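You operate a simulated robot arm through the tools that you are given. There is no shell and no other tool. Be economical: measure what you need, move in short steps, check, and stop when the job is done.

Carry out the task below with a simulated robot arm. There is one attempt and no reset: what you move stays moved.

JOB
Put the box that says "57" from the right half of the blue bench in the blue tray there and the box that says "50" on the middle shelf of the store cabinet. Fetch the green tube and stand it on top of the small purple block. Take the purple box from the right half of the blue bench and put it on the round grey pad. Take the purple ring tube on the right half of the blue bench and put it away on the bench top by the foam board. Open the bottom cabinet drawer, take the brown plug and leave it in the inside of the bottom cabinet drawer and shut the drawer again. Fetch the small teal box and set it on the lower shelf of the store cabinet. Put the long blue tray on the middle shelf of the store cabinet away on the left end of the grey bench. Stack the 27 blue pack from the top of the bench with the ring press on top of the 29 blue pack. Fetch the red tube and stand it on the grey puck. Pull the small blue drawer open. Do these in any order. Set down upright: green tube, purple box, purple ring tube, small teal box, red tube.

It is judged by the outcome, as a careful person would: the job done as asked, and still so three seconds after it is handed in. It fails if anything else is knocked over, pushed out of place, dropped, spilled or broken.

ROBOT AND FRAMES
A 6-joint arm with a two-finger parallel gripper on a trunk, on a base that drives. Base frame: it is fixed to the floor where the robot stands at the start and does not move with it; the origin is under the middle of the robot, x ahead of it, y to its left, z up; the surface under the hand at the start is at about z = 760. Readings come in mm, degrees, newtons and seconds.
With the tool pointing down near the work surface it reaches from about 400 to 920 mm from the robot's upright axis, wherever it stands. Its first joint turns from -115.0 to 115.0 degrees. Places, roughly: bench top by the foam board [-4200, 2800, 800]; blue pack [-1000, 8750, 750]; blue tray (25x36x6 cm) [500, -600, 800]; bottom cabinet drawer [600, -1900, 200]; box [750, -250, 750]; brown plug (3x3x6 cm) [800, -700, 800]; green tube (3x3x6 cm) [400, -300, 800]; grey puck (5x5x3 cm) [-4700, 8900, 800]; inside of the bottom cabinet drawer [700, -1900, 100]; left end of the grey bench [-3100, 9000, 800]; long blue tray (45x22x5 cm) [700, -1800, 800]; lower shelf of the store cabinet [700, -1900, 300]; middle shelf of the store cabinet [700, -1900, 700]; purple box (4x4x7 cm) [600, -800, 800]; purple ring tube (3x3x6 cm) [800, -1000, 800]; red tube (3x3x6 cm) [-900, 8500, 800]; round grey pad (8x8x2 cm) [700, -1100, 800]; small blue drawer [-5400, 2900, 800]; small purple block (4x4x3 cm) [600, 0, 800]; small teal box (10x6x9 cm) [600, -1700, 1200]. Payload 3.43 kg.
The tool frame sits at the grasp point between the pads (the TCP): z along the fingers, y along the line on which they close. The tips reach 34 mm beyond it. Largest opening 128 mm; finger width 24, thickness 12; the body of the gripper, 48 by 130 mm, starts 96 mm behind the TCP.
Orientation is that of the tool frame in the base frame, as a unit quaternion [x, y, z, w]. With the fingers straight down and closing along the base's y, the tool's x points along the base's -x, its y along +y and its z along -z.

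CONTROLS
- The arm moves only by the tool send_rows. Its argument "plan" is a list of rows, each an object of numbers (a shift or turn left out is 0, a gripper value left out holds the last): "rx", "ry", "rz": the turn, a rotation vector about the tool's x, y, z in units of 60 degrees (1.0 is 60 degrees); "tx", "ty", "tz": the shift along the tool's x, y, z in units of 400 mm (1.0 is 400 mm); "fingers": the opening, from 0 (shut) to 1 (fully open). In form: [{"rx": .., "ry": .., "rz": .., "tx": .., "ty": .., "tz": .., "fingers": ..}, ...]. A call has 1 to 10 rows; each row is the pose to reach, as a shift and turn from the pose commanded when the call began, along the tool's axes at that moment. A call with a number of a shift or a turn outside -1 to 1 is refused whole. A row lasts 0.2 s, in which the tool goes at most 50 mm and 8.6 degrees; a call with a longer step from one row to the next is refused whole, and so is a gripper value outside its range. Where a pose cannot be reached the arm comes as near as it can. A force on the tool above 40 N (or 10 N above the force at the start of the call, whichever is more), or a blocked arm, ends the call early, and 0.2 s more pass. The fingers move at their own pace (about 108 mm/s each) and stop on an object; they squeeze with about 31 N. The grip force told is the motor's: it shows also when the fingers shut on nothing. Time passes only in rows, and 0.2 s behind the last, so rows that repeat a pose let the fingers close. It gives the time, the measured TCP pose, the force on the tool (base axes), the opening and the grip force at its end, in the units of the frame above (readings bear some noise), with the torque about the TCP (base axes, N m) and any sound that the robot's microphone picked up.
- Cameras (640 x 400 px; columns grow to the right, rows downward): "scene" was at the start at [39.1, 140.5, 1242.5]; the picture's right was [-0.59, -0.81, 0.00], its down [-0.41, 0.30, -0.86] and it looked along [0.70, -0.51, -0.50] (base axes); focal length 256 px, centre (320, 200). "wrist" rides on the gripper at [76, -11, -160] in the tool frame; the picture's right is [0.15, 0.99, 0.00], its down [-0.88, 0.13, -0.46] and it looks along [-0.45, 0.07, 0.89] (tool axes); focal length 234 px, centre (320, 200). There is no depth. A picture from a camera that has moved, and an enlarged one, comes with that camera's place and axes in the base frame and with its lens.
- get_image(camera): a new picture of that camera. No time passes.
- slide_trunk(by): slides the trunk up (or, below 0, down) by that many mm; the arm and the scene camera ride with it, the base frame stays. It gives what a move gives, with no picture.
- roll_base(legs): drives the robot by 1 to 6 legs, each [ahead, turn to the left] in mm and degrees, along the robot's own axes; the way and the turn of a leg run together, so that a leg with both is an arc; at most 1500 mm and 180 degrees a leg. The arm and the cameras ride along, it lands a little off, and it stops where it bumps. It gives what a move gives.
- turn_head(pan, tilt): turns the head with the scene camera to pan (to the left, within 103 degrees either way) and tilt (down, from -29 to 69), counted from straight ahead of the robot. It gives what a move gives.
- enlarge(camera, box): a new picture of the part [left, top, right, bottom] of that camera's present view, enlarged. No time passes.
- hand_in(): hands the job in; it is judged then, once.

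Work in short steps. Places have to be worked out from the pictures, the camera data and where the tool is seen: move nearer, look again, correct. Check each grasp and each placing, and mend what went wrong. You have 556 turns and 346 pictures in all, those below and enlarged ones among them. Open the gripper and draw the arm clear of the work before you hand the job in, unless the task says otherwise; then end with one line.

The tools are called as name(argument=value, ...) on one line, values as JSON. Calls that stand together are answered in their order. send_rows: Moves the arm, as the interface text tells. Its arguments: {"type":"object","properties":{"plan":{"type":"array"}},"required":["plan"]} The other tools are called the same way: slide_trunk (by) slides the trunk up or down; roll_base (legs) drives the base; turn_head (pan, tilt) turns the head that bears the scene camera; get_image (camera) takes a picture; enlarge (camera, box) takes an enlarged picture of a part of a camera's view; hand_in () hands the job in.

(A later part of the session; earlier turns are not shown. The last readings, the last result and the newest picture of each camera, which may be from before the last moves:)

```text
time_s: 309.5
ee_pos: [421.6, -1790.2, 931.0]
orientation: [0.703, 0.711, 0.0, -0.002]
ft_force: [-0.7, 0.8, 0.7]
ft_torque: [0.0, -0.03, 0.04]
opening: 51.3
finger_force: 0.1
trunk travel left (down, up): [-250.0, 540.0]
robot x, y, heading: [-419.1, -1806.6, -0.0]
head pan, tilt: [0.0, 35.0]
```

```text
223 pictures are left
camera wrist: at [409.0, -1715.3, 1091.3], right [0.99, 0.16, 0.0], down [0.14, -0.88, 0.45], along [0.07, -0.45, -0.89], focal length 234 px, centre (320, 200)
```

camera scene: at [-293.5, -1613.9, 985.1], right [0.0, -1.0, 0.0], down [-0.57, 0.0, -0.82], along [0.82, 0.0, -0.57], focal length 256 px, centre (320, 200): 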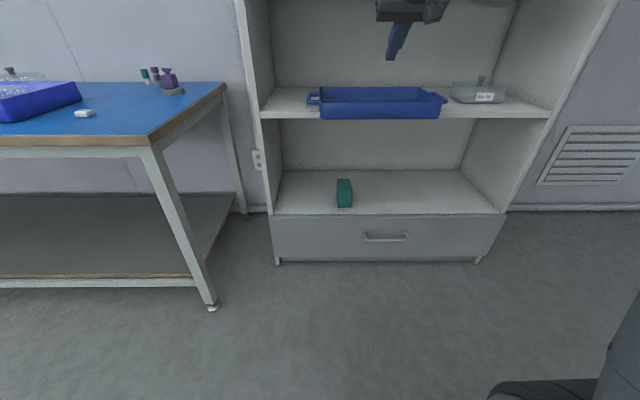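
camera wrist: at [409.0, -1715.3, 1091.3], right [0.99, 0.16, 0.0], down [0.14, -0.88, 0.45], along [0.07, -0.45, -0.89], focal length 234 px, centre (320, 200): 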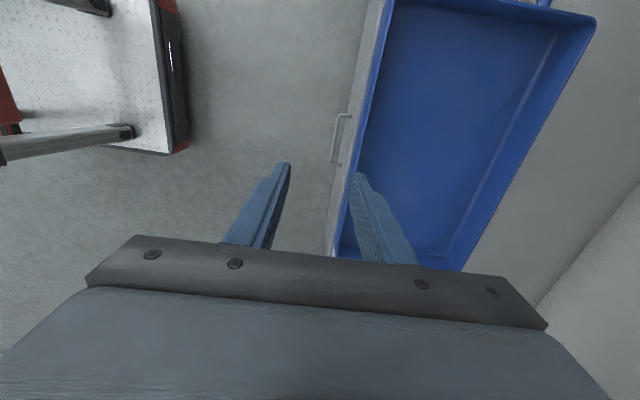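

Rim at x≈472. Move above it and descend to straddle the wall.

send_rows(plan=[{"ty": 0.07}, {"ty": 0.126}, {"ty": 0.126, "tz": 0.1}, {"ty": 0.126, "tz": 0.2}])

get_image(camera="wrist")

```text
time_s: 310.5
ee_pos: [483.8, -1788.6, 854.5]
orientation: [0.703, 0.711, 0.0, -0.002]
ft_force: [-1.3, 0.9, 2.4]
ft_torque: [0.01, -0.08, -0.05]
opening: 51.2
finger_force: 0.0
out of reach, approached as far as the arm can: row 1, 2, 4
trunk travel left (down, up): [-250.0, 540.0]
robot x, y, heading: [-418.5, -1806.4, -0.1]
head pan, tilt: [0.0, 35.0]
```

```text
222 pictures are left
camera wrist: at [472.4, -1713.8, 1014.6], right [0.99, 0.16, 0.0], down [0.14, -0.88, 0.45], along [0.07, -0.45, -0.89], focal length 234 px, centre (320, 200)
```

wrist: 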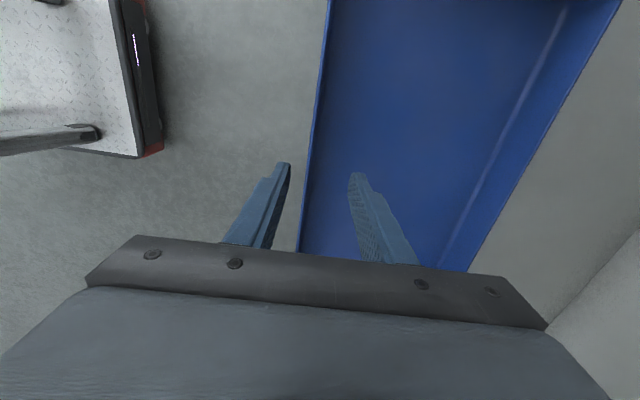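

Reach limit; retract the arm 160 mm, roll forward the same, then continue.

send_rows(plan=[{"ty": -0.1}, {"ty": -0.2}, {"ty": -0.3}, {"ty": -0.4}])

roll_base(legs=[[150, 0]])

get_image(camera="wrist")

```text
time_s: 311.7
ee_pos: [425.6, -1788.1, 909.0]
orientation: [0.699, 0.708, 0.071, 0.067]
ft_force: [0.8, -0.2, 0.2]
ft_torque: [0.0, 0.03, 0.0]
opening: 51.0
finger_force: 0.1
out of reach, approached as far as the arm can: row 1, 2, 3
trunk travel left (down, up): [-250.0, 540.0]
robot x, y, heading: [-415.1, -1809.9, -0.2]
head pan, tilt: [0.0, 35.0]
stopped in row 4: the arm was blocked; the commanded pose is now the measured one
```

```text
time_s: 313.1
ee_pos: [554.1, -1788.9, 911.4]
orientation: [0.7, 0.709, 0.064, 0.059]
ft_force: [-0.8, -0.4, 0.5]
ft_torque: [0.0, 0.0, -0.02]
opening: 50.9
finger_force: 0.1
trunk travel left (down, up): [-250.0, 540.0]
robot x, y, heading: [-278.7, -1807.9, -0.4]
head pan, tilt: [0.0, 35.0]
stopped in leg 1: the robot was blocked; the commanded pose is now the measured one
```

```text
221 pictures are left
camera wrist: at [513.0, -1714.6, 1067.5], right [0.97, 0.16, 0.18], down [0.06, -0.88, 0.47], along [0.23, -0.44, -0.87], focal length 234 px, centre (320, 200)
```

wrist: 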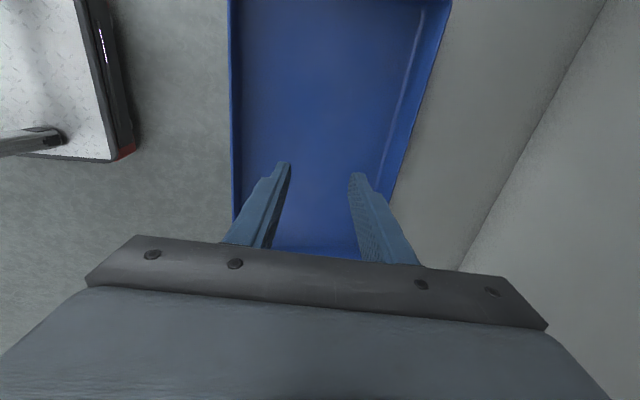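

get_image(camera="scene")

```text
220 pictures are left
camera scene: at [-156.7, -1614.3, 985.4], right [0.0, -1.0, 0.0], down [-0.57, 0.0, -0.82], along [0.82, 0.0, -0.57], focal length 256 px, centre (320, 200)
```

scene: 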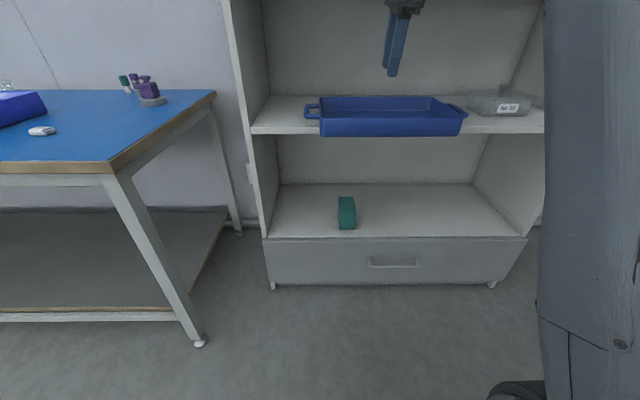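

Back away 300 mm and look up at the arm posture.

roll_base(legs=[[-300, 0]])

turn_head(pan=-10, tilt=0)

get_image(camera="scene")

```text
time_s: 315.1
ee_pos: [257.8, -1790.3, 909.7]
orientation: [0.7, 0.708, 0.064, 0.06]
ft_force: [-0.5, 0.4, 0.3]
ft_torque: [0.01, 0.02, -0.03]
opening: 51.3
finger_force: 0.0
trunk travel left (down, up): [-250.0, 540.0]
robot x, y, heading: [-577.7, -1805.5, -0.3]
head pan, tilt: [0.0, 35.0]
```

```text
time_s: 316.1
ee_pos: [256.5, -1791.0, 909.8]
orientation: [0.7, 0.709, 0.064, 0.059]
ft_force: [0.5, 0.2, 0.0]
ft_torque: [-0.03, 0.03, -0.01]
opening: 51.5
finger_force: 0.0
trunk travel left (down, up): [-250.0, 540.0]
robot x, y, heading: [-577.1, -1806.3, -0.3]
head pan, tilt: [-10.0, 0.0]
```

```text
219 pictures are left
camera scene: at [-452.5, -1629.1, 1041.2], right [-0.18, -0.98, 0.0], down [0.0, 0.0, -1.0], along [0.98, -0.18, 0.0], focal length 256 px, centre (320, 200)
```

scene: 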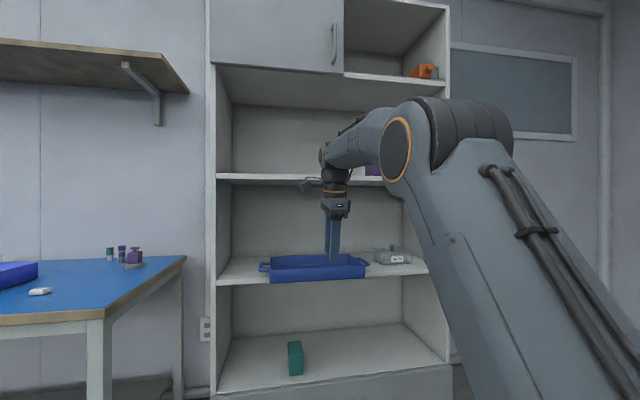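

Check the upper shelf boxes weren't disturbed.

turn_head(pan=-25, tilt=0)

roll_base(legs=[[-200, 10]])

get_image(camera="scene")

```text
time_s: 316.9
ee_pos: [257.6, -1790.1, 907.8]
orientation: [0.701, 0.708, 0.064, 0.059]
ft_force: [-0.2, 0.6, 0.5]
ft_torque: [0.02, 0.0, 0.0]
opening: 51.3
finger_force: 0.0
trunk travel left (down, up): [-250.0, 540.0]
robot x, y, heading: [-581.3, -1806.6, -0.3]
head pan, tilt: [-25.0, 0.0]
```

```text
time_s: 318.5
ee_pos: [42.1, -1660.5, 908.5]
orientation: [0.636, 0.767, 0.069, 0.053]
ft_force: [0.1, -0.1, -0.8]
ft_torque: [0.02, 0.04, -0.04]
opening: 51.6
finger_force: 0.0
trunk travel left (down, up): [-250.0, 540.0]
robot x, y, heading: [-779.4, -1824.5, 9.7]
head pan, tilt: [-25.0, 0.0]
```

```text
218 pictures are left
camera scene: at [-688.4, -1649.3, 1041.3], right [-0.26, -0.96, 0.0], down [0.0, 0.0, -1.0], along [0.96, -0.26, 0.0], focal length 256 px, centre (320, 200)
```

scene: 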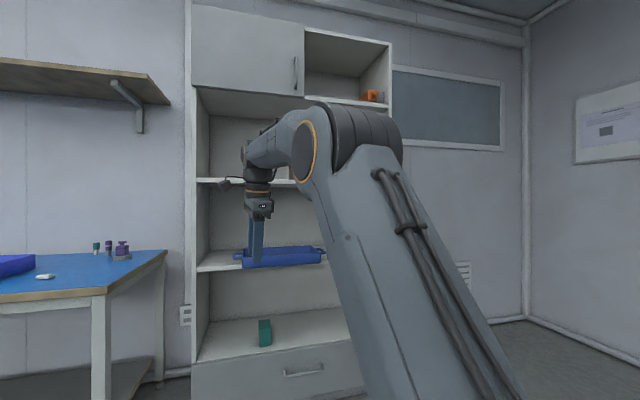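

Raise the trunk back to its normal height (forearm will then slope down from behind), lower the arm correspondingly.

slide_trunk(by=250)

get_image(camera="scene")

```text
time_s: 321.1
ee_pos: [42.4, -1660.0, 1159.0]
orientation: [0.636, 0.767, 0.068, 0.053]
ft_force: [0.3, 0.3, -0.2]
ft_torque: [0.02, 0.02, 0.03]
opening: 51.4
finger_force: 0.1
trunk travel left (down, up): [-500.0, 290.0]
robot x, y, heading: [-779.0, -1820.9, 9.7]
head pan, tilt: [-25.0, 0.0]
```

```text
217 pictures are left
camera scene: at [-757.0, -1661.1, 1291.3], right [-0.26, -0.96, 0.0], down [0.0, 0.0, -1.0], along [0.96, -0.26, 0.0], focal length 256 px, centre (320, 200)
```

scene: 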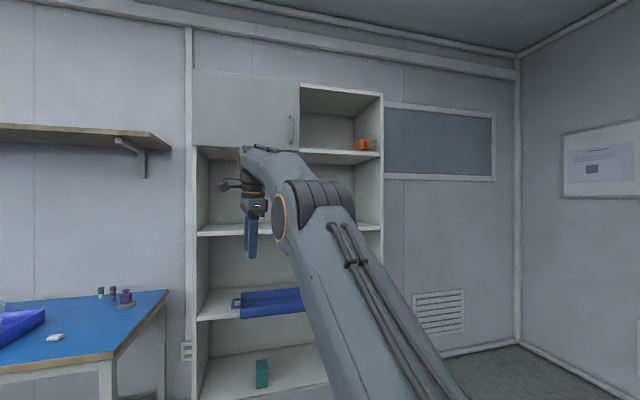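

send_rows(plan=[{"rx": 0.04, "ty": -0.019, "tz": 0.109}, {"rx": 0.08, "ty": -0.038, "tz": 0.218}, {"rx": 0.12, "ty": -0.057, "tz": 0.327}, {"rx": 0.165, "ty": -0.076, "tz": 0.436}, {"rx": 0.165, "ty": -0.095, "tz": 0.545}, {"rx": 0.165, "ty": -0.114, "tz": 0.654}, {"rx": 0.165, "ty": -0.133, "tz": 0.74}])

roll_base(legs=[[150, -9.7]])

get_image(camera="scene")

```text
time_s: 322.7
ee_pos: [41.3, -1658.8, 856.9]
orientation: [0.638, 0.77, 0.004, -0.002]
ft_force: [0.7, -0.3, -0.2]
ft_torque: [0.0, -0.05, 0.02]
opening: 51.3
finger_force: 0.1
trunk travel left (down, up): [-500.0, 290.0]
robot x, y, heading: [-776.2, -1821.0, 9.9]
head pan, tilt: [-25.0, 0.0]
```

```text
time_s: 324.0
ee_pos: [206.7, -1785.7, 858.1]
orientation: [0.7, 0.714, 0.002, -0.001]
ft_force: [-1.0, -0.3, -0.2]
ft_torque: [-0.01, 0.03, -0.02]
opening: 51.0
finger_force: 0.1
trunk travel left (down, up): [-500.0, 290.0]
robot x, y, heading: [-628.7, -1811.6, 0.1]
head pan, tilt: [-25.0, 0.0]
```

```text
216 pictures are left
camera scene: at [-580.3, -1653.8, 1291.3], right [-0.42, -0.91, 0.0], down [0.0, 0.0, -1.0], along [0.91, -0.42, 0.0], focal length 256 px, centre (320, 200)
```

scene: 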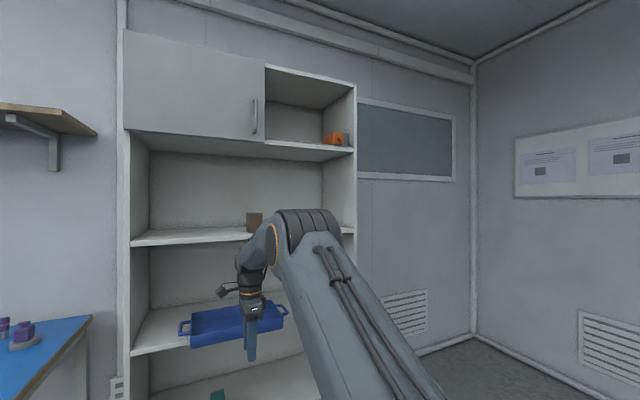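

enlarge(camera="scene", box=[200, 190, 380, 260])

```text
3.56 times, centred on (290, 225) of scene
camera zoom: at [-580.3, -1653.8, 1291.3], right [-0.42, -0.91, 0.0], down [0.0, 0.0, -1.0], along [0.91, -0.42, 0.0], focal length 910 px, centre (427, 111)
```

zoom: 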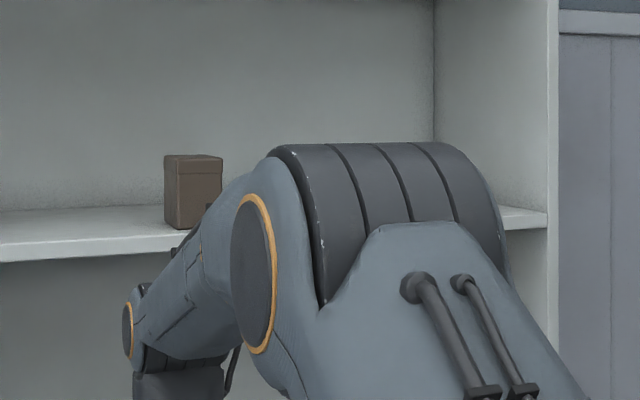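

Brown box is unmoved (front ≈ x 620). Retract the arm to a comfortable radius, then roll forward to the tray.

send_rows(plan=[{"ty": -0.11}, {"ty": -0.22}, {"ty": -0.33}, {"ty": -0.44}])

roll_base(legs=[[400, 0]])

get_image(camera="wrist")

get_image(camera="scene")

```text
time_s: 325.0
ee_pos: [31.9, -1789.4, 856.5]
orientation: [0.701, 0.713, 0.002, -0.002]
ft_force: [-0.9, 0.2, -0.3]
ft_torque: [0.01, 0.01, -0.02]
opening: 50.8
finger_force: 0.1
trunk travel left (down, up): [-500.0, 290.0]
robot x, y, heading: [-627.7, -1806.3, 0.0]
head pan, tilt: [-25.0, 0.0]
```

```text
time_s: 327.5
ee_pos: [433.3, -1785.5, 858.4]
orientation: [0.699, 0.715, 0.003, -0.002]
ft_force: [-0.4, -0.3, -0.8]
ft_torque: [-0.04, 0.0, -0.01]
opening: 51.1
finger_force: 0.1
trunk travel left (down, up): [-500.0, 290.0]
robot x, y, heading: [-226.1, -1810.7, 0.4]
head pan, tilt: [-25.0, 0.0]
```

```text
214 pictures are left
camera wrist: at [419.3, -1711.3, 1017.6], right [0.99, 0.17, 0.0], down [0.15, -0.88, 0.45], along [0.08, -0.44, -0.89], focal length 234 px, centre (320, 200)
```

wrist: 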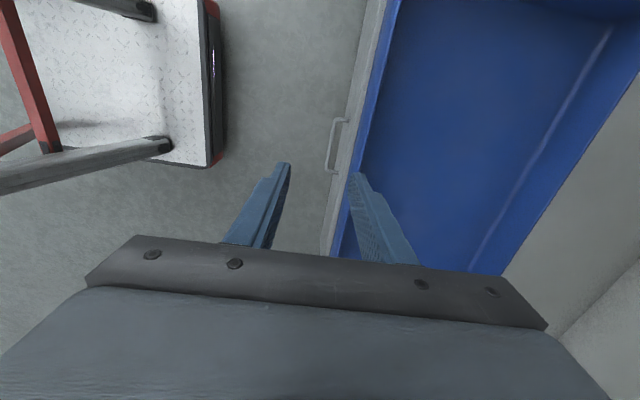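

```text
213 pictures are left
camera scene: at [-178.6, -1652.3, 1291.3], right [-0.42, -0.91, 0.0], down [0.0, 0.0, -1.0], along [0.91, -0.42, 0.0], focal length 256 px, centre (320, 200)
```

scene: 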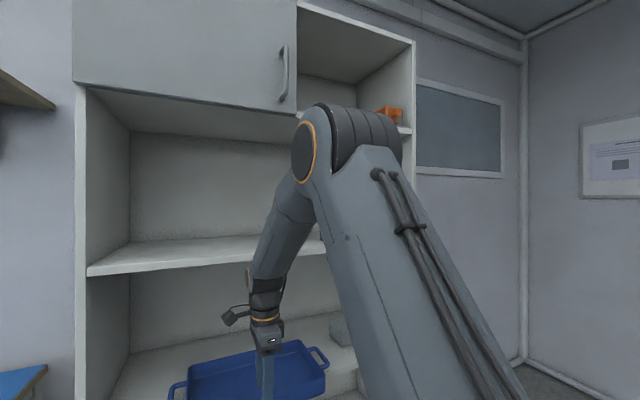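

Good posture now. Shift 39 mm to centre on the wall and descend to straddle it.

send_rows(plan=[{"ty": 0.0975}, {"ty": 0.0975, "tz": 0.06}, {"ty": 0.0975, "tz": 0.11}, {"ty": 0.0975, "tz": 0.15}, {"ty": 0.0975, "tz": 0.1725}])

get_image(camera="wrist")

```text
time_s: 328.7
ee_pos: [471.6, -1784.7, 788.7]
orientation: [0.7, 0.714, 0.003, -0.001]
ft_force: [-0.2, 0.0, 0.0]
ft_torque: [0.0, -0.02, 0.01]
opening: 51.0
finger_force: 0.1
trunk travel left (down, up): [-500.0, 290.0]
robot x, y, heading: [-228.1, -1806.3, 0.4]
head pan, tilt: [-25.0, 0.0]
```

```text
212 pictures are left
camera wrist: at [458.2, -1709.8, 948.5], right [0.99, 0.17, 0.0], down [0.15, -0.88, 0.45], along [0.08, -0.44, -0.89], focal length 234 px, centre (320, 200)
```

wrist: 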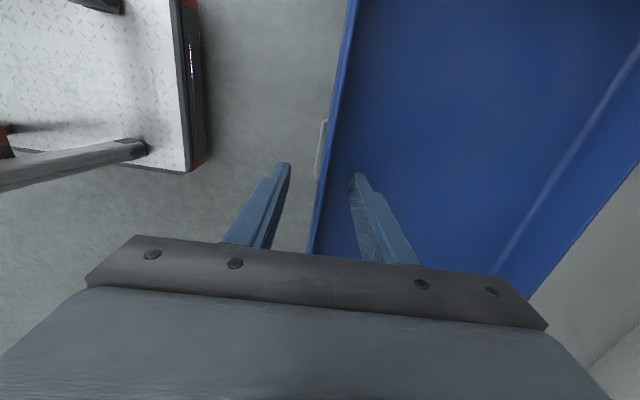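

Wall is between the fingers. Grip and test-lift 40 mm.

send_rows(plan=[{"fingers": 0}, {"fingers": 0}, {"fingers": 0}, {"fingers": 0}, {"tz": -0.03}, {"tz": -0.07}, {"tz": -0.11}])

turn_head(pan=0, tilt=35)

get_image(camera="scene")

```text
time_s: 330.3
ee_pos: [471.8, -1785.1, 831.8]
orientation: [0.7, 0.714, 0.003, -0.001]
ft_force: [-0.3, 0.4, -6.5]
ft_torque: [0.06, 0.68, -0.02]
opening: 3.5
finger_force: 31.3
trunk travel left (down, up): [-500.0, 290.0]
robot x, y, heading: [-223.8, -1812.7, 0.4]
head pan, tilt: [-25.0, 0.0]
```

```text
time_s: 331.4
ee_pos: [472.6, -1785.0, 832.7]
orientation: [0.699, 0.715, 0.002, -0.002]
ft_force: [0.2, 0.4, -5.1]
ft_torque: [0.07, 0.64, 0.0]
opening: 3.5
finger_force: 31.5
trunk travel left (down, up): [-500.0, 290.0]
robot x, y, heading: [-228.8, -1809.5, -0.0]
head pan, tilt: [0.0, 35.0]
```

```text
211 pictures are left
camera scene: at [-172.0, -1614.2, 1235.2], right [0.0, -1.0, 0.0], down [-0.57, 0.0, -0.82], along [0.82, 0.0, -0.57], focal length 256 px, centre (320, 200)
```

scene: 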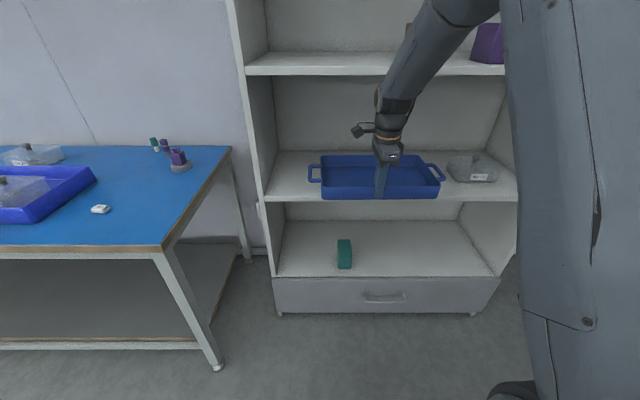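

Tray lifts level (≈6 N). Back out of the cabinet and look around for the route.

roll_base(legs=[[-500, 0]])

send_rows(plan=[{"tz": -0.08}, {"tz": -0.16}, {"tz": -0.22}])

turn_head(pan=90, tilt=15)

get_image(camera="scene")

```text
time_s: 334.3
ee_pos: [-26.0, -1788.2, 832.1]
orientation: [0.7, 0.714, 0.002, -0.002]
ft_force: [-0.6, 0.1, -5.5]
ft_torque: [0.05, 0.67, 0.0]
opening: 3.8
finger_force: 30.7
trunk travel left (down, up): [-500.0, 290.0]
robot x, y, heading: [-723.4, -1807.6, -0.0]
head pan, tilt: [0.0, 35.0]
```

```text
time_s: 335.1
ee_pos: [-26.3, -1788.0, 919.1]
orientation: [0.7, 0.714, 0.002, -0.001]
ft_force: [0.3, -0.4, -6.2]
ft_torque: [0.04, 0.71, 0.05]
opening: 3.8
finger_force: 31.3
trunk travel left (down, up): [-500.0, 290.0]
robot x, y, heading: [-725.2, -1812.8, 0.3]
head pan, tilt: [0.0, 35.0]
```

```text
time_s: 336.7
ee_pos: [-25.8, -1788.7, 920.3]
orientation: [0.7, 0.714, 0.002, -0.002]
ft_force: [-0.1, -0.1, -6.6]
ft_torque: [0.03, 0.66, 0.0]
opening: 4.1
finger_force: 31.2
trunk travel left (down, up): [-500.0, 290.0]
robot x, y, heading: [-721.4, -1809.6, 0.4]
head pan, tilt: [90.0, 15.0]
```

```text
210 pictures are left
camera scene: at [-757.8, -1523.3, 1267.1], right [1.0, 0.0, 0.0], down [0.0, -0.26, -0.97], along [0.0, 0.97, -0.26], focal length 256 px, centre (320, 200)
```

scene: 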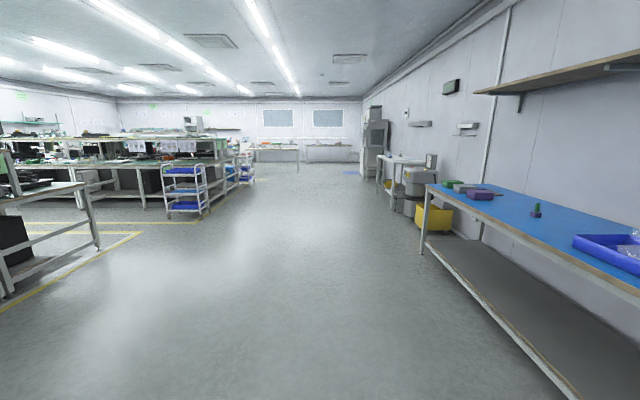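

Open corridor along +y. Turn left and drive up it.

roll_base(legs=[[0, 90], [1500, 0], [1500, 0], [1500, 0], [1500, 0]])

turn_head(pan=30, tilt=12)

get_image(camera="scene")

```text
time_s: 369.1
ee_pos: [-827.6, 4887.1, 920.7]
orientation: [-0.019, 1.0, 0.0, -0.003]
ft_force: [0.0, 0.1, -6.1]
ft_torque: [-0.66, 0.03, 0.04]
opening: 3.7
finger_force: 31.4
trunk travel left (down, up): [-500.0, 290.0]
robot x, y, heading: [-790.2, 4188.9, 91.5]
head pan, tilt: [90.0, 15.0]
```

```text
time_s: 370.4
ee_pos: [-827.8, 4887.7, 920.7]
orientation: [-0.02, 1.0, 0.001, -0.003]
ft_force: [-0.3, -0.1, -5.9]
ft_torque: [-0.64, 0.01, 0.01]
opening: 3.5
finger_force: 31.0
trunk travel left (down, up): [-500.0, 290.0]
robot x, y, heading: [-793.6, 4191.8, 91.2]
head pan, tilt: [30.0, 12.0]
```

```text
209 pictures are left
camera scene: at [-1035.0, 4230.0, 1272.0], right [0.85, 0.52, 0.0], down [0.11, -0.18, -0.98], along [-0.51, 0.83, -0.21], focal length 256 px, centre (320, 200)
```

scene: 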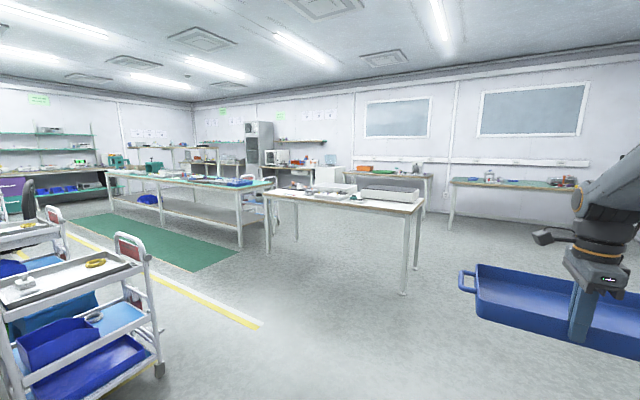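

Several benches along the far wall. Zoom in on them.

enlarge(camera="scene", box=[230, 120, 450, 250])

enlarge(camera="scene", box=[430, 140, 600, 240])

```text
2.91 times, centred on (340, 185) of scene
camera zoom: at [-1035.0, 4230.0, 1272.0], right [0.85, 0.52, 0.0], down [0.11, -0.18, -0.98], along [-0.51, 0.83, -0.21], focal length 745 px, centre (262, 244)
```

zoom: 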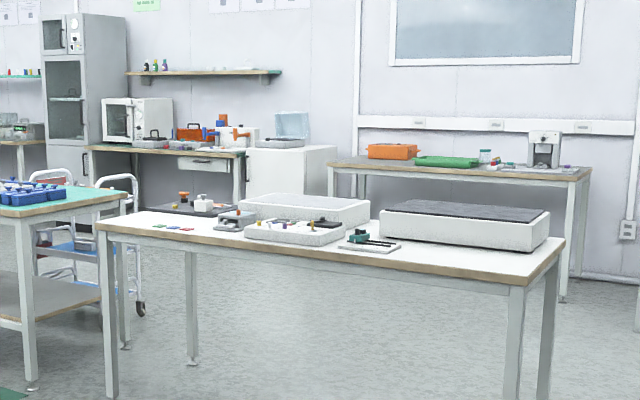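

```text
3.76 times, centred on (515, 190) of scene
camera zoom: at [-1035.0, 4230.0, 1272.0], right [0.85, 0.52, 0.0], down [0.11, -0.18, -0.98], along [-0.51, 0.83, -0.21], focal length 964 px, centre (-414, 238)
```

zoom: 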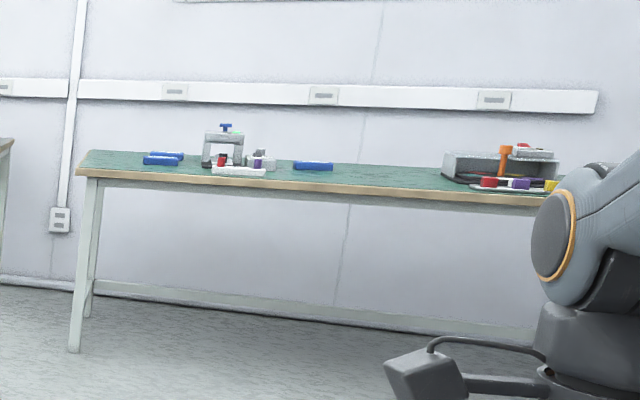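

The grey-top bench with the orange box is at x≈−3170…−1620, y≈8530+. Retract the tray closer and drive up, then left between the tables.

send_rows(plan=[{"ty": -0.11}, {"ty": -0.22}, {"ty": -0.33}, {"ty": -0.44}, {"ty": -0.5}])

roll_base(legs=[[1500, -1.2], [1500, 0], [480, 0]])

turn_head(pan=55, tilt=20)

get_image(camera="scene")

```text
time_s: 371.6
ee_pos: [-820.6, 4684.7, 919.6]
orientation: [-0.019, 1.0, 0.0, -0.002]
ft_force: [0.3, 0.8, -6.5]
ft_torque: [-0.73, 0.03, -0.01]
opening: 3.8
finger_force: 30.6
trunk travel left (down, up): [-500.0, 290.0]
robot x, y, heading: [-790.0, 4189.0, 91.2]
head pan, tilt: [30.0, 12.0]
```

```text
time_s: 388.4
ee_pos: [-839.1, 8156.5, 919.8]
orientation: [-0.007, 1.0, 0.001, -0.003]
ft_force: [0.1, -0.1, -6.8]
ft_torque: [-0.66, 0.04, -0.02]
opening: 3.9
finger_force: 31.1
trunk travel left (down, up): [-500.0, 290.0]
robot x, y, heading: [-826.3, 7658.6, 90.2]
head pan, tilt: [30.0, 12.0]
```

```text
time_s: 389.3
ee_pos: [-839.9, 8155.6, 919.1]
orientation: [-0.007, 1.0, 0.0, -0.003]
ft_force: [0.2, 0.2, -6.0]
ft_torque: [-0.67, 0.03, -0.01]
opening: 3.9
finger_force: 31.1
trunk travel left (down, up): [-500.0, 290.0]
robot x, y, heading: [-824.3, 7660.9, 89.8]
head pan, tilt: [55.0, 20.0]
```

```text
206 pictures are left
camera scene: at [-1095.8, 7678.9, 1259.0], right [0.58, 0.82, 0.0], down [0.28, -0.2, -0.94], along [-0.77, 0.54, -0.34], focal length 256 px, centre (320, 200)
```

scene: 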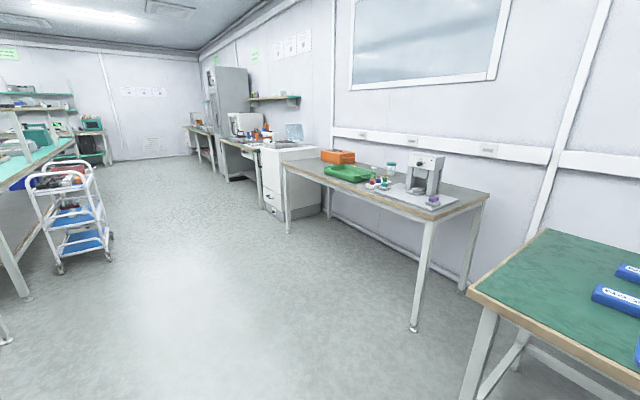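

Grey bench spans roughly x −3150…−1660, front y≈8690. Drive left to stand before its left end.

roll_base(legs=[[0, 90], [1400, 0], [600, 0], [0, -90]])

turn_head(pan=10, tilt=20)

get_image(camera="scene")

```text
time_s: 407.0
ee_pos: [-2823.9, 8167.6, 919.0]
orientation: [0.009, 1.0, 0.0, -0.003]
ft_force: [0.5, 0.1, -5.3]
ft_torque: [-0.63, 0.07, -0.01]
opening: 3.6
finger_force: 30.9
trunk travel left (down, up): [-500.0, 290.0]
robot x, y, heading: [-2823.7, 7671.6, 88.3]
head pan, tilt: [55.0, 20.0]
```

```text
time_s: 408.1
ee_pos: [-2823.6, 8167.1, 918.5]
orientation: [0.009, 1.0, 0.0, -0.002]
ft_force: [-0.7, 0.8, -6.3]
ft_torque: [-0.64, 0.06, -0.02]
opening: 3.6
finger_force: 30.6
trunk travel left (down, up): [-500.0, 290.0]
robot x, y, heading: [-2824.4, 7667.5, 88.0]
head pan, tilt: [10.0, 20.0]
```

```text
205 pictures are left
camera scene: at [-3033.4, 7735.3, 1259.0], right [0.99, 0.14, 0.0], down [0.05, -0.34, -0.94], along [-0.13, 0.93, -0.34], focal length 256 px, centre (320, 200)
```

scene: 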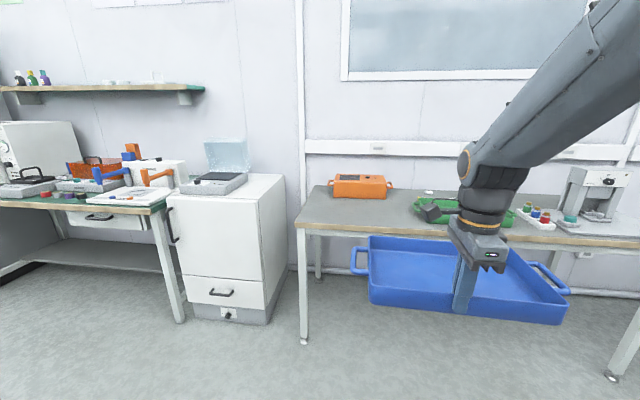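

Bench left end at x≈−3285, front y≈8755, orange box front at y≈9140. Free spot for the tray centred near (−3040, 8940). S-curve into position.

roll_base(legs=[[280, 32], [280, -30]])

get_image(camera="scene")

get_image(camera="wrist")

```text
time_s: 411.6
ee_pos: [-2983.2, 8703.2, 919.5]
orientation: [-0.011, 1.0, -0.001, -0.003]
ft_force: [0.3, -0.6, -6.1]
ft_torque: [-0.64, 0.03, 0.01]
opening: 3.6
finger_force: 30.8
trunk travel left (down, up): [-500.0, 290.0]
robot x, y, heading: [-2964.9, 8205.3, 90.2]
head pan, tilt: [10.0, 20.0]
```

```text
204 pictures are left
camera scene: at [-3177.4, 8262.4, 1259.0], right [0.98, 0.18, 0.0], down [0.06, -0.34, -0.94], along [-0.17, 0.92, -0.34], focal length 256 px, centre (320, 200)
```

scene: 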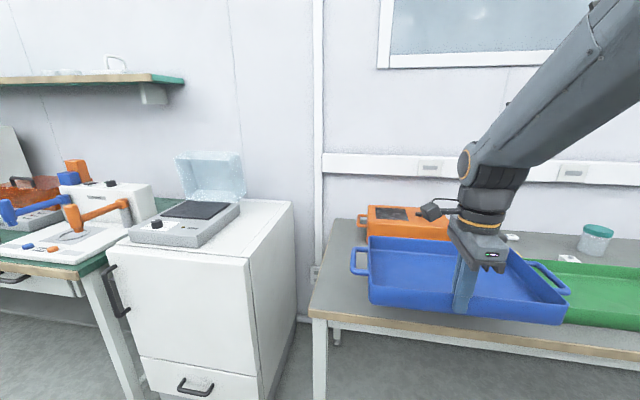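

```text
203 pictures are left
camera wrist: at [-3059.1, 8689.7, 1080.2], right [-0.17, 0.99, 0.0], down [0.88, 0.15, 0.45], along [0.44, 0.08, -0.89], focal length 234 px, centre (320, 200)
```

wrist: 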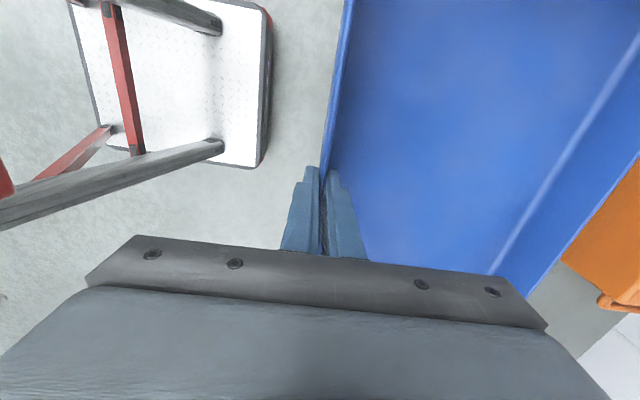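

Move the tray over the spot and lower it.

send_rows(plan=[{"tx": 0.04, "ty": 0.085}, {"tx": 0.08, "ty": 0.17}, {"tx": 0.12, "ty": 0.255}, {"tx": 0.153, "ty": 0.3335}, {"tx": 0.153, "ty": 0.3335, "tz": 0.08}, {"tx": 0.153, "ty": 0.3335, "tz": 0.16}, {"tx": 0.153, "ty": 0.3335, "tz": 0.21}])

get_image(camera="scene")

```text
time_s: 413.2
ee_pos: [-3048.1, 8834.4, 836.5]
orientation: [-0.01, 1.0, 0.0, -0.002]
ft_force: [0.2, -0.1, -6.7]
ft_torque: [-0.62, 0.07, 0.01]
opening: 3.7
finger_force: 31.3
trunk travel left (down, up): [-500.0, 290.0]
robot x, y, heading: [-2967.4, 8206.4, 90.3]
head pan, tilt: [10.0, 20.0]
```

```text
202 pictures are left
camera scene: at [-3177.4, 8262.3, 1259.0], right [0.98, 0.18, 0.0], down [0.06, -0.34, -0.94], along [-0.17, 0.92, -0.34], focal length 256 px, centre (320, 200)
```

scene: 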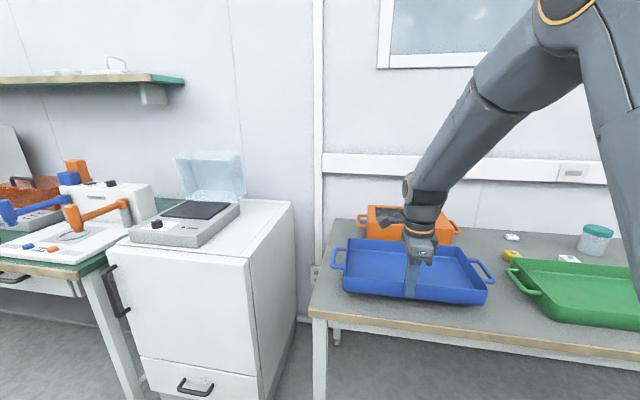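

send_rows(plan=[{"tz": 0.025}, {"tz": 0.04}, {"tz": 0.05}, {"tz": 0.06}, {"tz": 0.07}, {"tz": 0.08}])

enlarge(camera="scene", box=[310, 190, 530, 340])

```text
time_s: 414.6
ee_pos: [-3048.4, 8834.8, 805.3]
orientation: [-0.01, 1.0, 0.003, -0.004]
ft_force: [-0.4, -3.9, 26.7]
ft_torque: [-0.89, -0.01, -0.08]
opening: 3.8
finger_force: 31.3
trunk travel left (down, up): [-500.0, 290.0]
robot x, y, heading: [-2964.3, 8205.8, 90.2]
head pan, tilt: [10.0, 20.0]
```

```text
2.67 times, centred on (420, 265) of scene
camera zoom: at [-3177.3, 8261.2, 1259.3], right [0.98, 0.18, 0.0], down [0.06, -0.34, -0.94], along [-0.17, 0.92, -0.34], focal length 682 px, centre (53, 27)
```

zoom: 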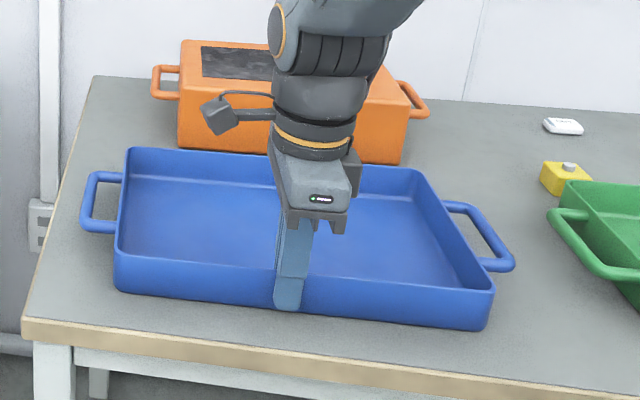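

Tray is down. Release and rise.

send_rows(plan=[{"tz": -0.006}, {"tz": -0.006, "fingers": 0.2}, {"tz": -0.006}, {"tz": -0.1}, {"tz": -0.2}, {"tz": -0.3}])

get_image(camera="scene")

```text
time_s: 416.0
ee_pos: [-3048.9, 8832.9, 923.1]
orientation: [-0.01, 1.0, 0.0, -0.002]
ft_force: [-0.1, -0.1, 0.4]
ft_torque: [-0.01, 0.0, -0.04]
opening: 25.7
finger_force: 0.0
trunk travel left (down, up): [-500.0, 290.0]
robot x, y, heading: [-2960.2, 8205.0, 90.4]
head pan, tilt: [10.0, 20.0]
```

```text
200 pictures are left
camera scene: at [-3177.5, 8262.6, 1259.0], right [0.98, 0.18, 0.0], down [0.06, -0.34, -0.94], along [-0.17, 0.92, -0.34], focal length 256 px, centre (320, 200)
```

scene: 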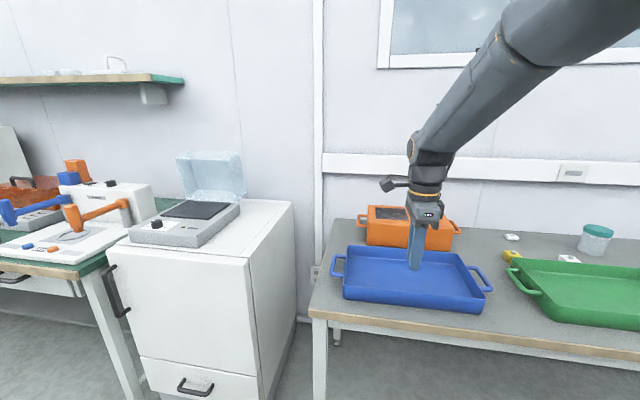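

Tray is set on the left end. Now drive to the green-mat bench with the ring press.

send_rows(plan=[{"tz": -0.08, "ty": -0.1}, {"tz": -0.15, "ty": -0.2}, {"tz": -0.2, "ty": -0.3}])

roll_base(legs=[[-530, 0], [0, -90], [1400, 0], [480, 0], [0, 90]])

turn_head(pan=0, tilt=25)

get_image(camera="scene")

```text
refused: row 1 steps farther than a row can; nothing moved
```

```text
time_s: 435.8
ee_pos: [-1183.4, 8322.7, 923.5]
orientation: [-0.017, 1.0, 0.0, -0.002]
ft_force: [-0.6, -0.1, 0.0]
ft_torque: [0.0, 0.0, -0.01]
opening: 25.5
finger_force: 0.0
trunk travel left (down, up): [-500.0, 290.0]
robot x, y, heading: [-1090.0, 7695.5, 91.2]
head pan, tilt: [10.0, 20.0]
```

```text
time_s: 436.5
ee_pos: [-1182.8, 8322.8, 923.7]
orientation: [-0.017, 1.0, 0.001, -0.003]
ft_force: [-0.6, -0.5, -0.3]
ft_torque: [0.01, -0.02, 0.03]
opening: 25.7
finger_force: 0.1
trunk travel left (down, up): [-500.0, 290.0]
robot x, y, heading: [-1093.0, 7698.7, 90.9]
head pan, tilt: [0.0, 25.0]
```

```text
199 pictures are left
camera scene: at [-1289.1, 7750.9, 1250.9], right [1.0, 0.02, 0.0], down [0.01, -0.42, -0.91], along [-0.02, 0.91, -0.42], focal length 256 px, centre (320, 200)
```

scene: 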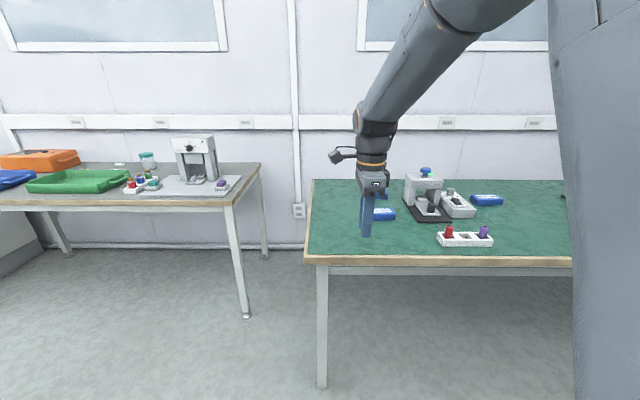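

enlarge(camera="scene", box=[340, 150, 540, 260])

```text
3.20 times, centred on (440, 205) of scene
camera zoom: at [-1289.1, 7750.9, 1250.9], right [1.0, 0.02, 0.0], down [0.01, -0.42, -0.91], along [-0.02, 0.91, -0.42], focal length 819 px, centre (-64, 184)
```

zoom: 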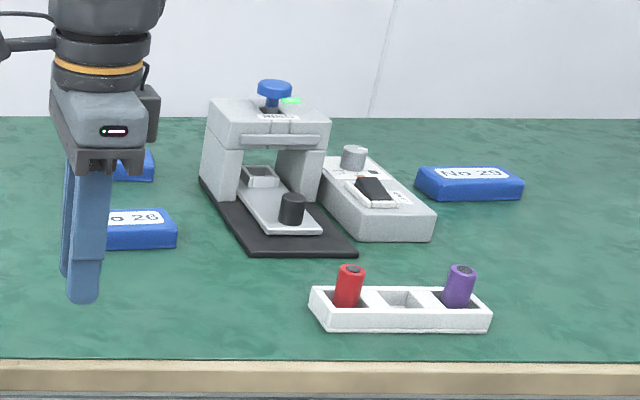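

Packs at the left need reading. Roll forward and look with the wrist camera.

roll_base(legs=[[260, -0.9]])

get_image(camera="wrist")

get_image(camera="scene")

```text
time_s: 438.3
ee_pos: [-1174.1, 8581.1, 924.1]
orientation: [-0.008, 1.0, -0.001, -0.002]
ft_force: [-0.8, 0.2, 0.0]
ft_torque: [-0.01, -0.04, 0.01]
opening: 25.6
finger_force: 0.0
trunk travel left (down, up): [-500.0, 290.0]
robot x, y, heading: [-1092.7, 7958.6, 90.2]
head pan, tilt: [0.0, 25.0]
```

```text
197 pictures are left
camera wrist: at [-1249.6, 8569.5, 1084.3], right [-0.16, 0.99, 0.0], down [0.88, 0.14, 0.45], along [0.44, 0.07, -0.89], focal length 234 px, centre (320, 200)
```

wrist: 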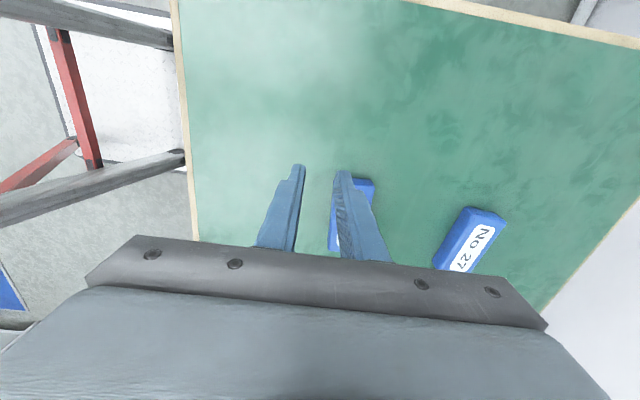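

```text
196 pictures are left
camera scene: at [-1290.2, 8012.1, 1250.9], right [1.0, 0.0, 0.0], down [0.0, -0.42, -0.91], along [0.0, 0.91, -0.42], focal length 256 px, centre (320, 200)
```

scene: 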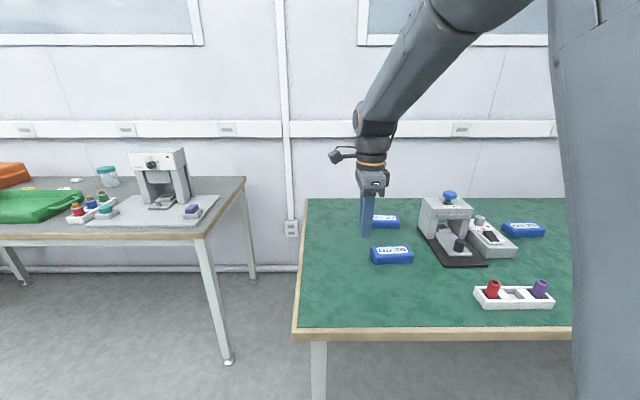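

The rear-left pack is No 27. Moving above it.

send_rows(plan=[{"tx": -0.06, "ty": 0.1}, {"tx": -0.12, "ty": 0.2}, {"tx": -0.18, "ty": 0.3}, {"tx": -0.24, "ty": 0.4}, {"tx": -0.3, "ty": 0.5}, {"tx": -0.36, "ty": 0.58, "fingers": 0.8}])

get_image(camera="wrist")

```text
time_s: 439.7
ee_pos: [-1037.1, 8815.7, 922.5]
orientation: [-0.007, 1.0, 0.0, -0.003]
ft_force: [-0.3, 0.0, -0.1]
ft_torque: [0.04, -0.04, 0.01]
opening: 102.9
finger_force: 0.9
trunk travel left (down, up): [-500.0, 290.0]
robot x, y, heading: [-1096.1, 7952.1, 89.9]
head pan, tilt: [0.0, 25.0]
```

```text
195 pictures are left
camera wrist: at [-1111.4, 8804.5, 1083.3], right [-0.16, 0.99, 0.0], down [0.88, 0.14, 0.45], along [0.44, 0.07, -0.89], focal length 234 px, centre (320, 200)
```

wrist: 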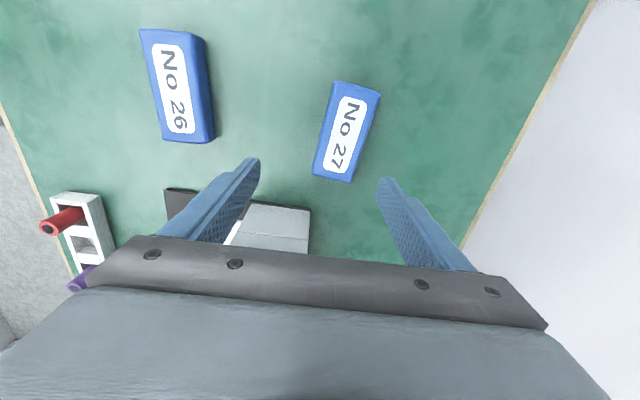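

enlarge(camera="wrist", box=[280, 70, 410, 200])

```text
3.08 times, centred on (345, 135) of wrist
camera zoom: at [-1111.4, 8804.5, 1083.3], right [-0.16, 0.99, 0.0], down [0.88, 0.14, 0.45], along [0.44, 0.07, -0.89], focal length 720 px, centre (243, 400)
```

zoom: 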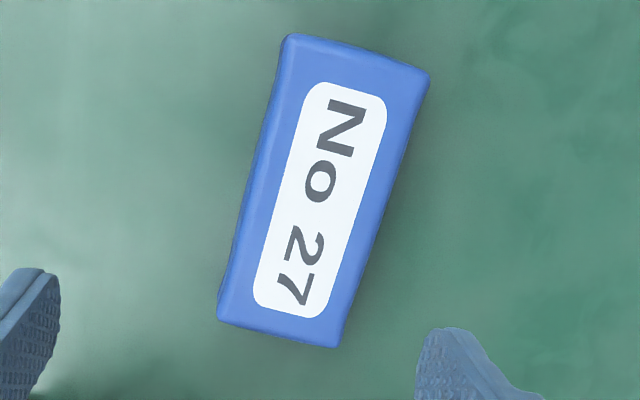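

Pack 27: centre ≈ (−1055, 8843), 112×54 mm, long axis along x rotated −4.6°. Roll 60 mm closer and line up.

roll_base(legs=[[70, 0]])

get_image(camera="wrist")

```text
time_s: 440.7
ee_pos: [-1036.4, 8887.6, 922.7]
orientation: [-0.008, 1.0, 0.0, -0.003]
ft_force: [0.7, 0.1, 0.3]
ft_torque: [-0.02, 0.02, 0.0]
opening: 102.5
finger_force: 0.0
trunk travel left (down, up): [-500.0, 290.0]
robot x, y, heading: [-1095.1, 8024.6, 90.0]
head pan, tilt: [0.0, 25.0]
```

```text
193 pictures are left
camera wrist: at [-1111.2, 8875.2, 1083.0], right [-0.16, 0.99, 0.0], down [0.88, 0.14, 0.45], along [0.44, 0.07, -0.89], focal length 234 px, centre (320, 200)
```

wrist: 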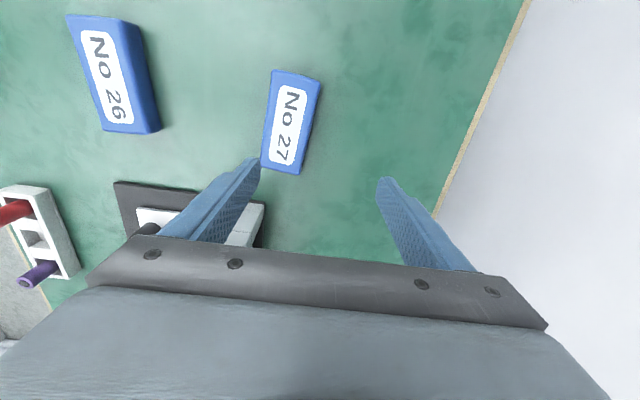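

send_rows(plan=[{"tx": 0.026, "ty": -0.054, "rz": 0.045}, {"tx": 0.052, "ty": -0.107, "rz": 0.09}, {"tx": 0.052, "ty": -0.107, "rz": 0.09, "tz": 0.1}, {"tx": 0.052, "ty": -0.107, "rz": 0.09, "tz": 0.2}, {"tx": 0.052, "ty": -0.107, "rz": 0.09, "tz": 0.27}])

get_image(camera="wrist")

```text
time_s: 441.9
ee_pos: [-1057.3, 8846.4, 815.1]
orientation: [0.038, 0.999, -0.001, -0.002]
ft_force: [0.2, -0.9, 0.8]
ft_torque: [0.04, 0.01, 0.0]
opening: 102.4
finger_force: 0.1
trunk travel left (down, up): [-500.0, 290.0]
robot x, y, heading: [-1095.1, 8025.0, 90.3]
head pan, tilt: [0.0, 25.0]
```

```text
192 pictures are left
camera wrist: at [-1132.8, 8839.8, 976.2], right [-0.07, 1.0, 0.0], down [0.89, 0.06, 0.45], along [0.45, 0.03, -0.89], focal length 234 px, centre (320, 200)
```

wrist: 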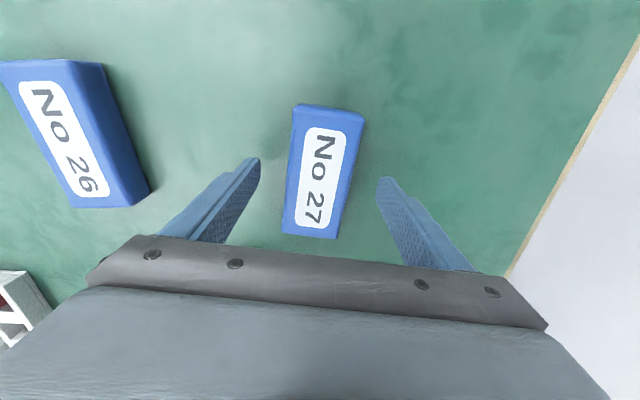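

Aligned. Descend and grip, lift.

send_rows(plan=[{"tz": 0.03}, {"tz": 0.045}, {"tz": 0.045, "fingers": 0}, {"tz": 0.045}, {"tz": 0.045}, {"tz": 0.045}, {"tz": -0.05}, {"tz": -0.16}, {"tz": -0.27}, {"tz": -0.36}])

get_image(camera="wrist")

```text
time_s: 444.1
ee_pos: [-1055.6, 8846.2, 959.7]
orientation: [0.039, 0.999, -0.001, -0.003]
ft_force: [-0.8, 1.1, -0.5]
ft_torque: [-0.03, 0.04, 0.0]
opening: 57.2
finger_force: 31.4
trunk travel left (down, up): [-500.0, 290.0]
robot x, y, heading: [-1091.1, 8021.7, 90.1]
head pan, tilt: [0.0, 25.0]
```

```text
191 pictures are left
camera wrist: at [-1131.7, 8839.8, 1119.9], right [-0.07, 1.0, 0.0], down [0.89, 0.06, 0.45], along [0.45, 0.03, -0.89], focal length 234 px, centre (320, 200)
```

wrist: 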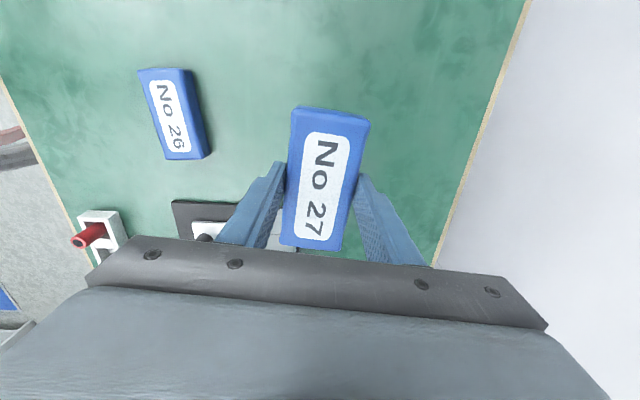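

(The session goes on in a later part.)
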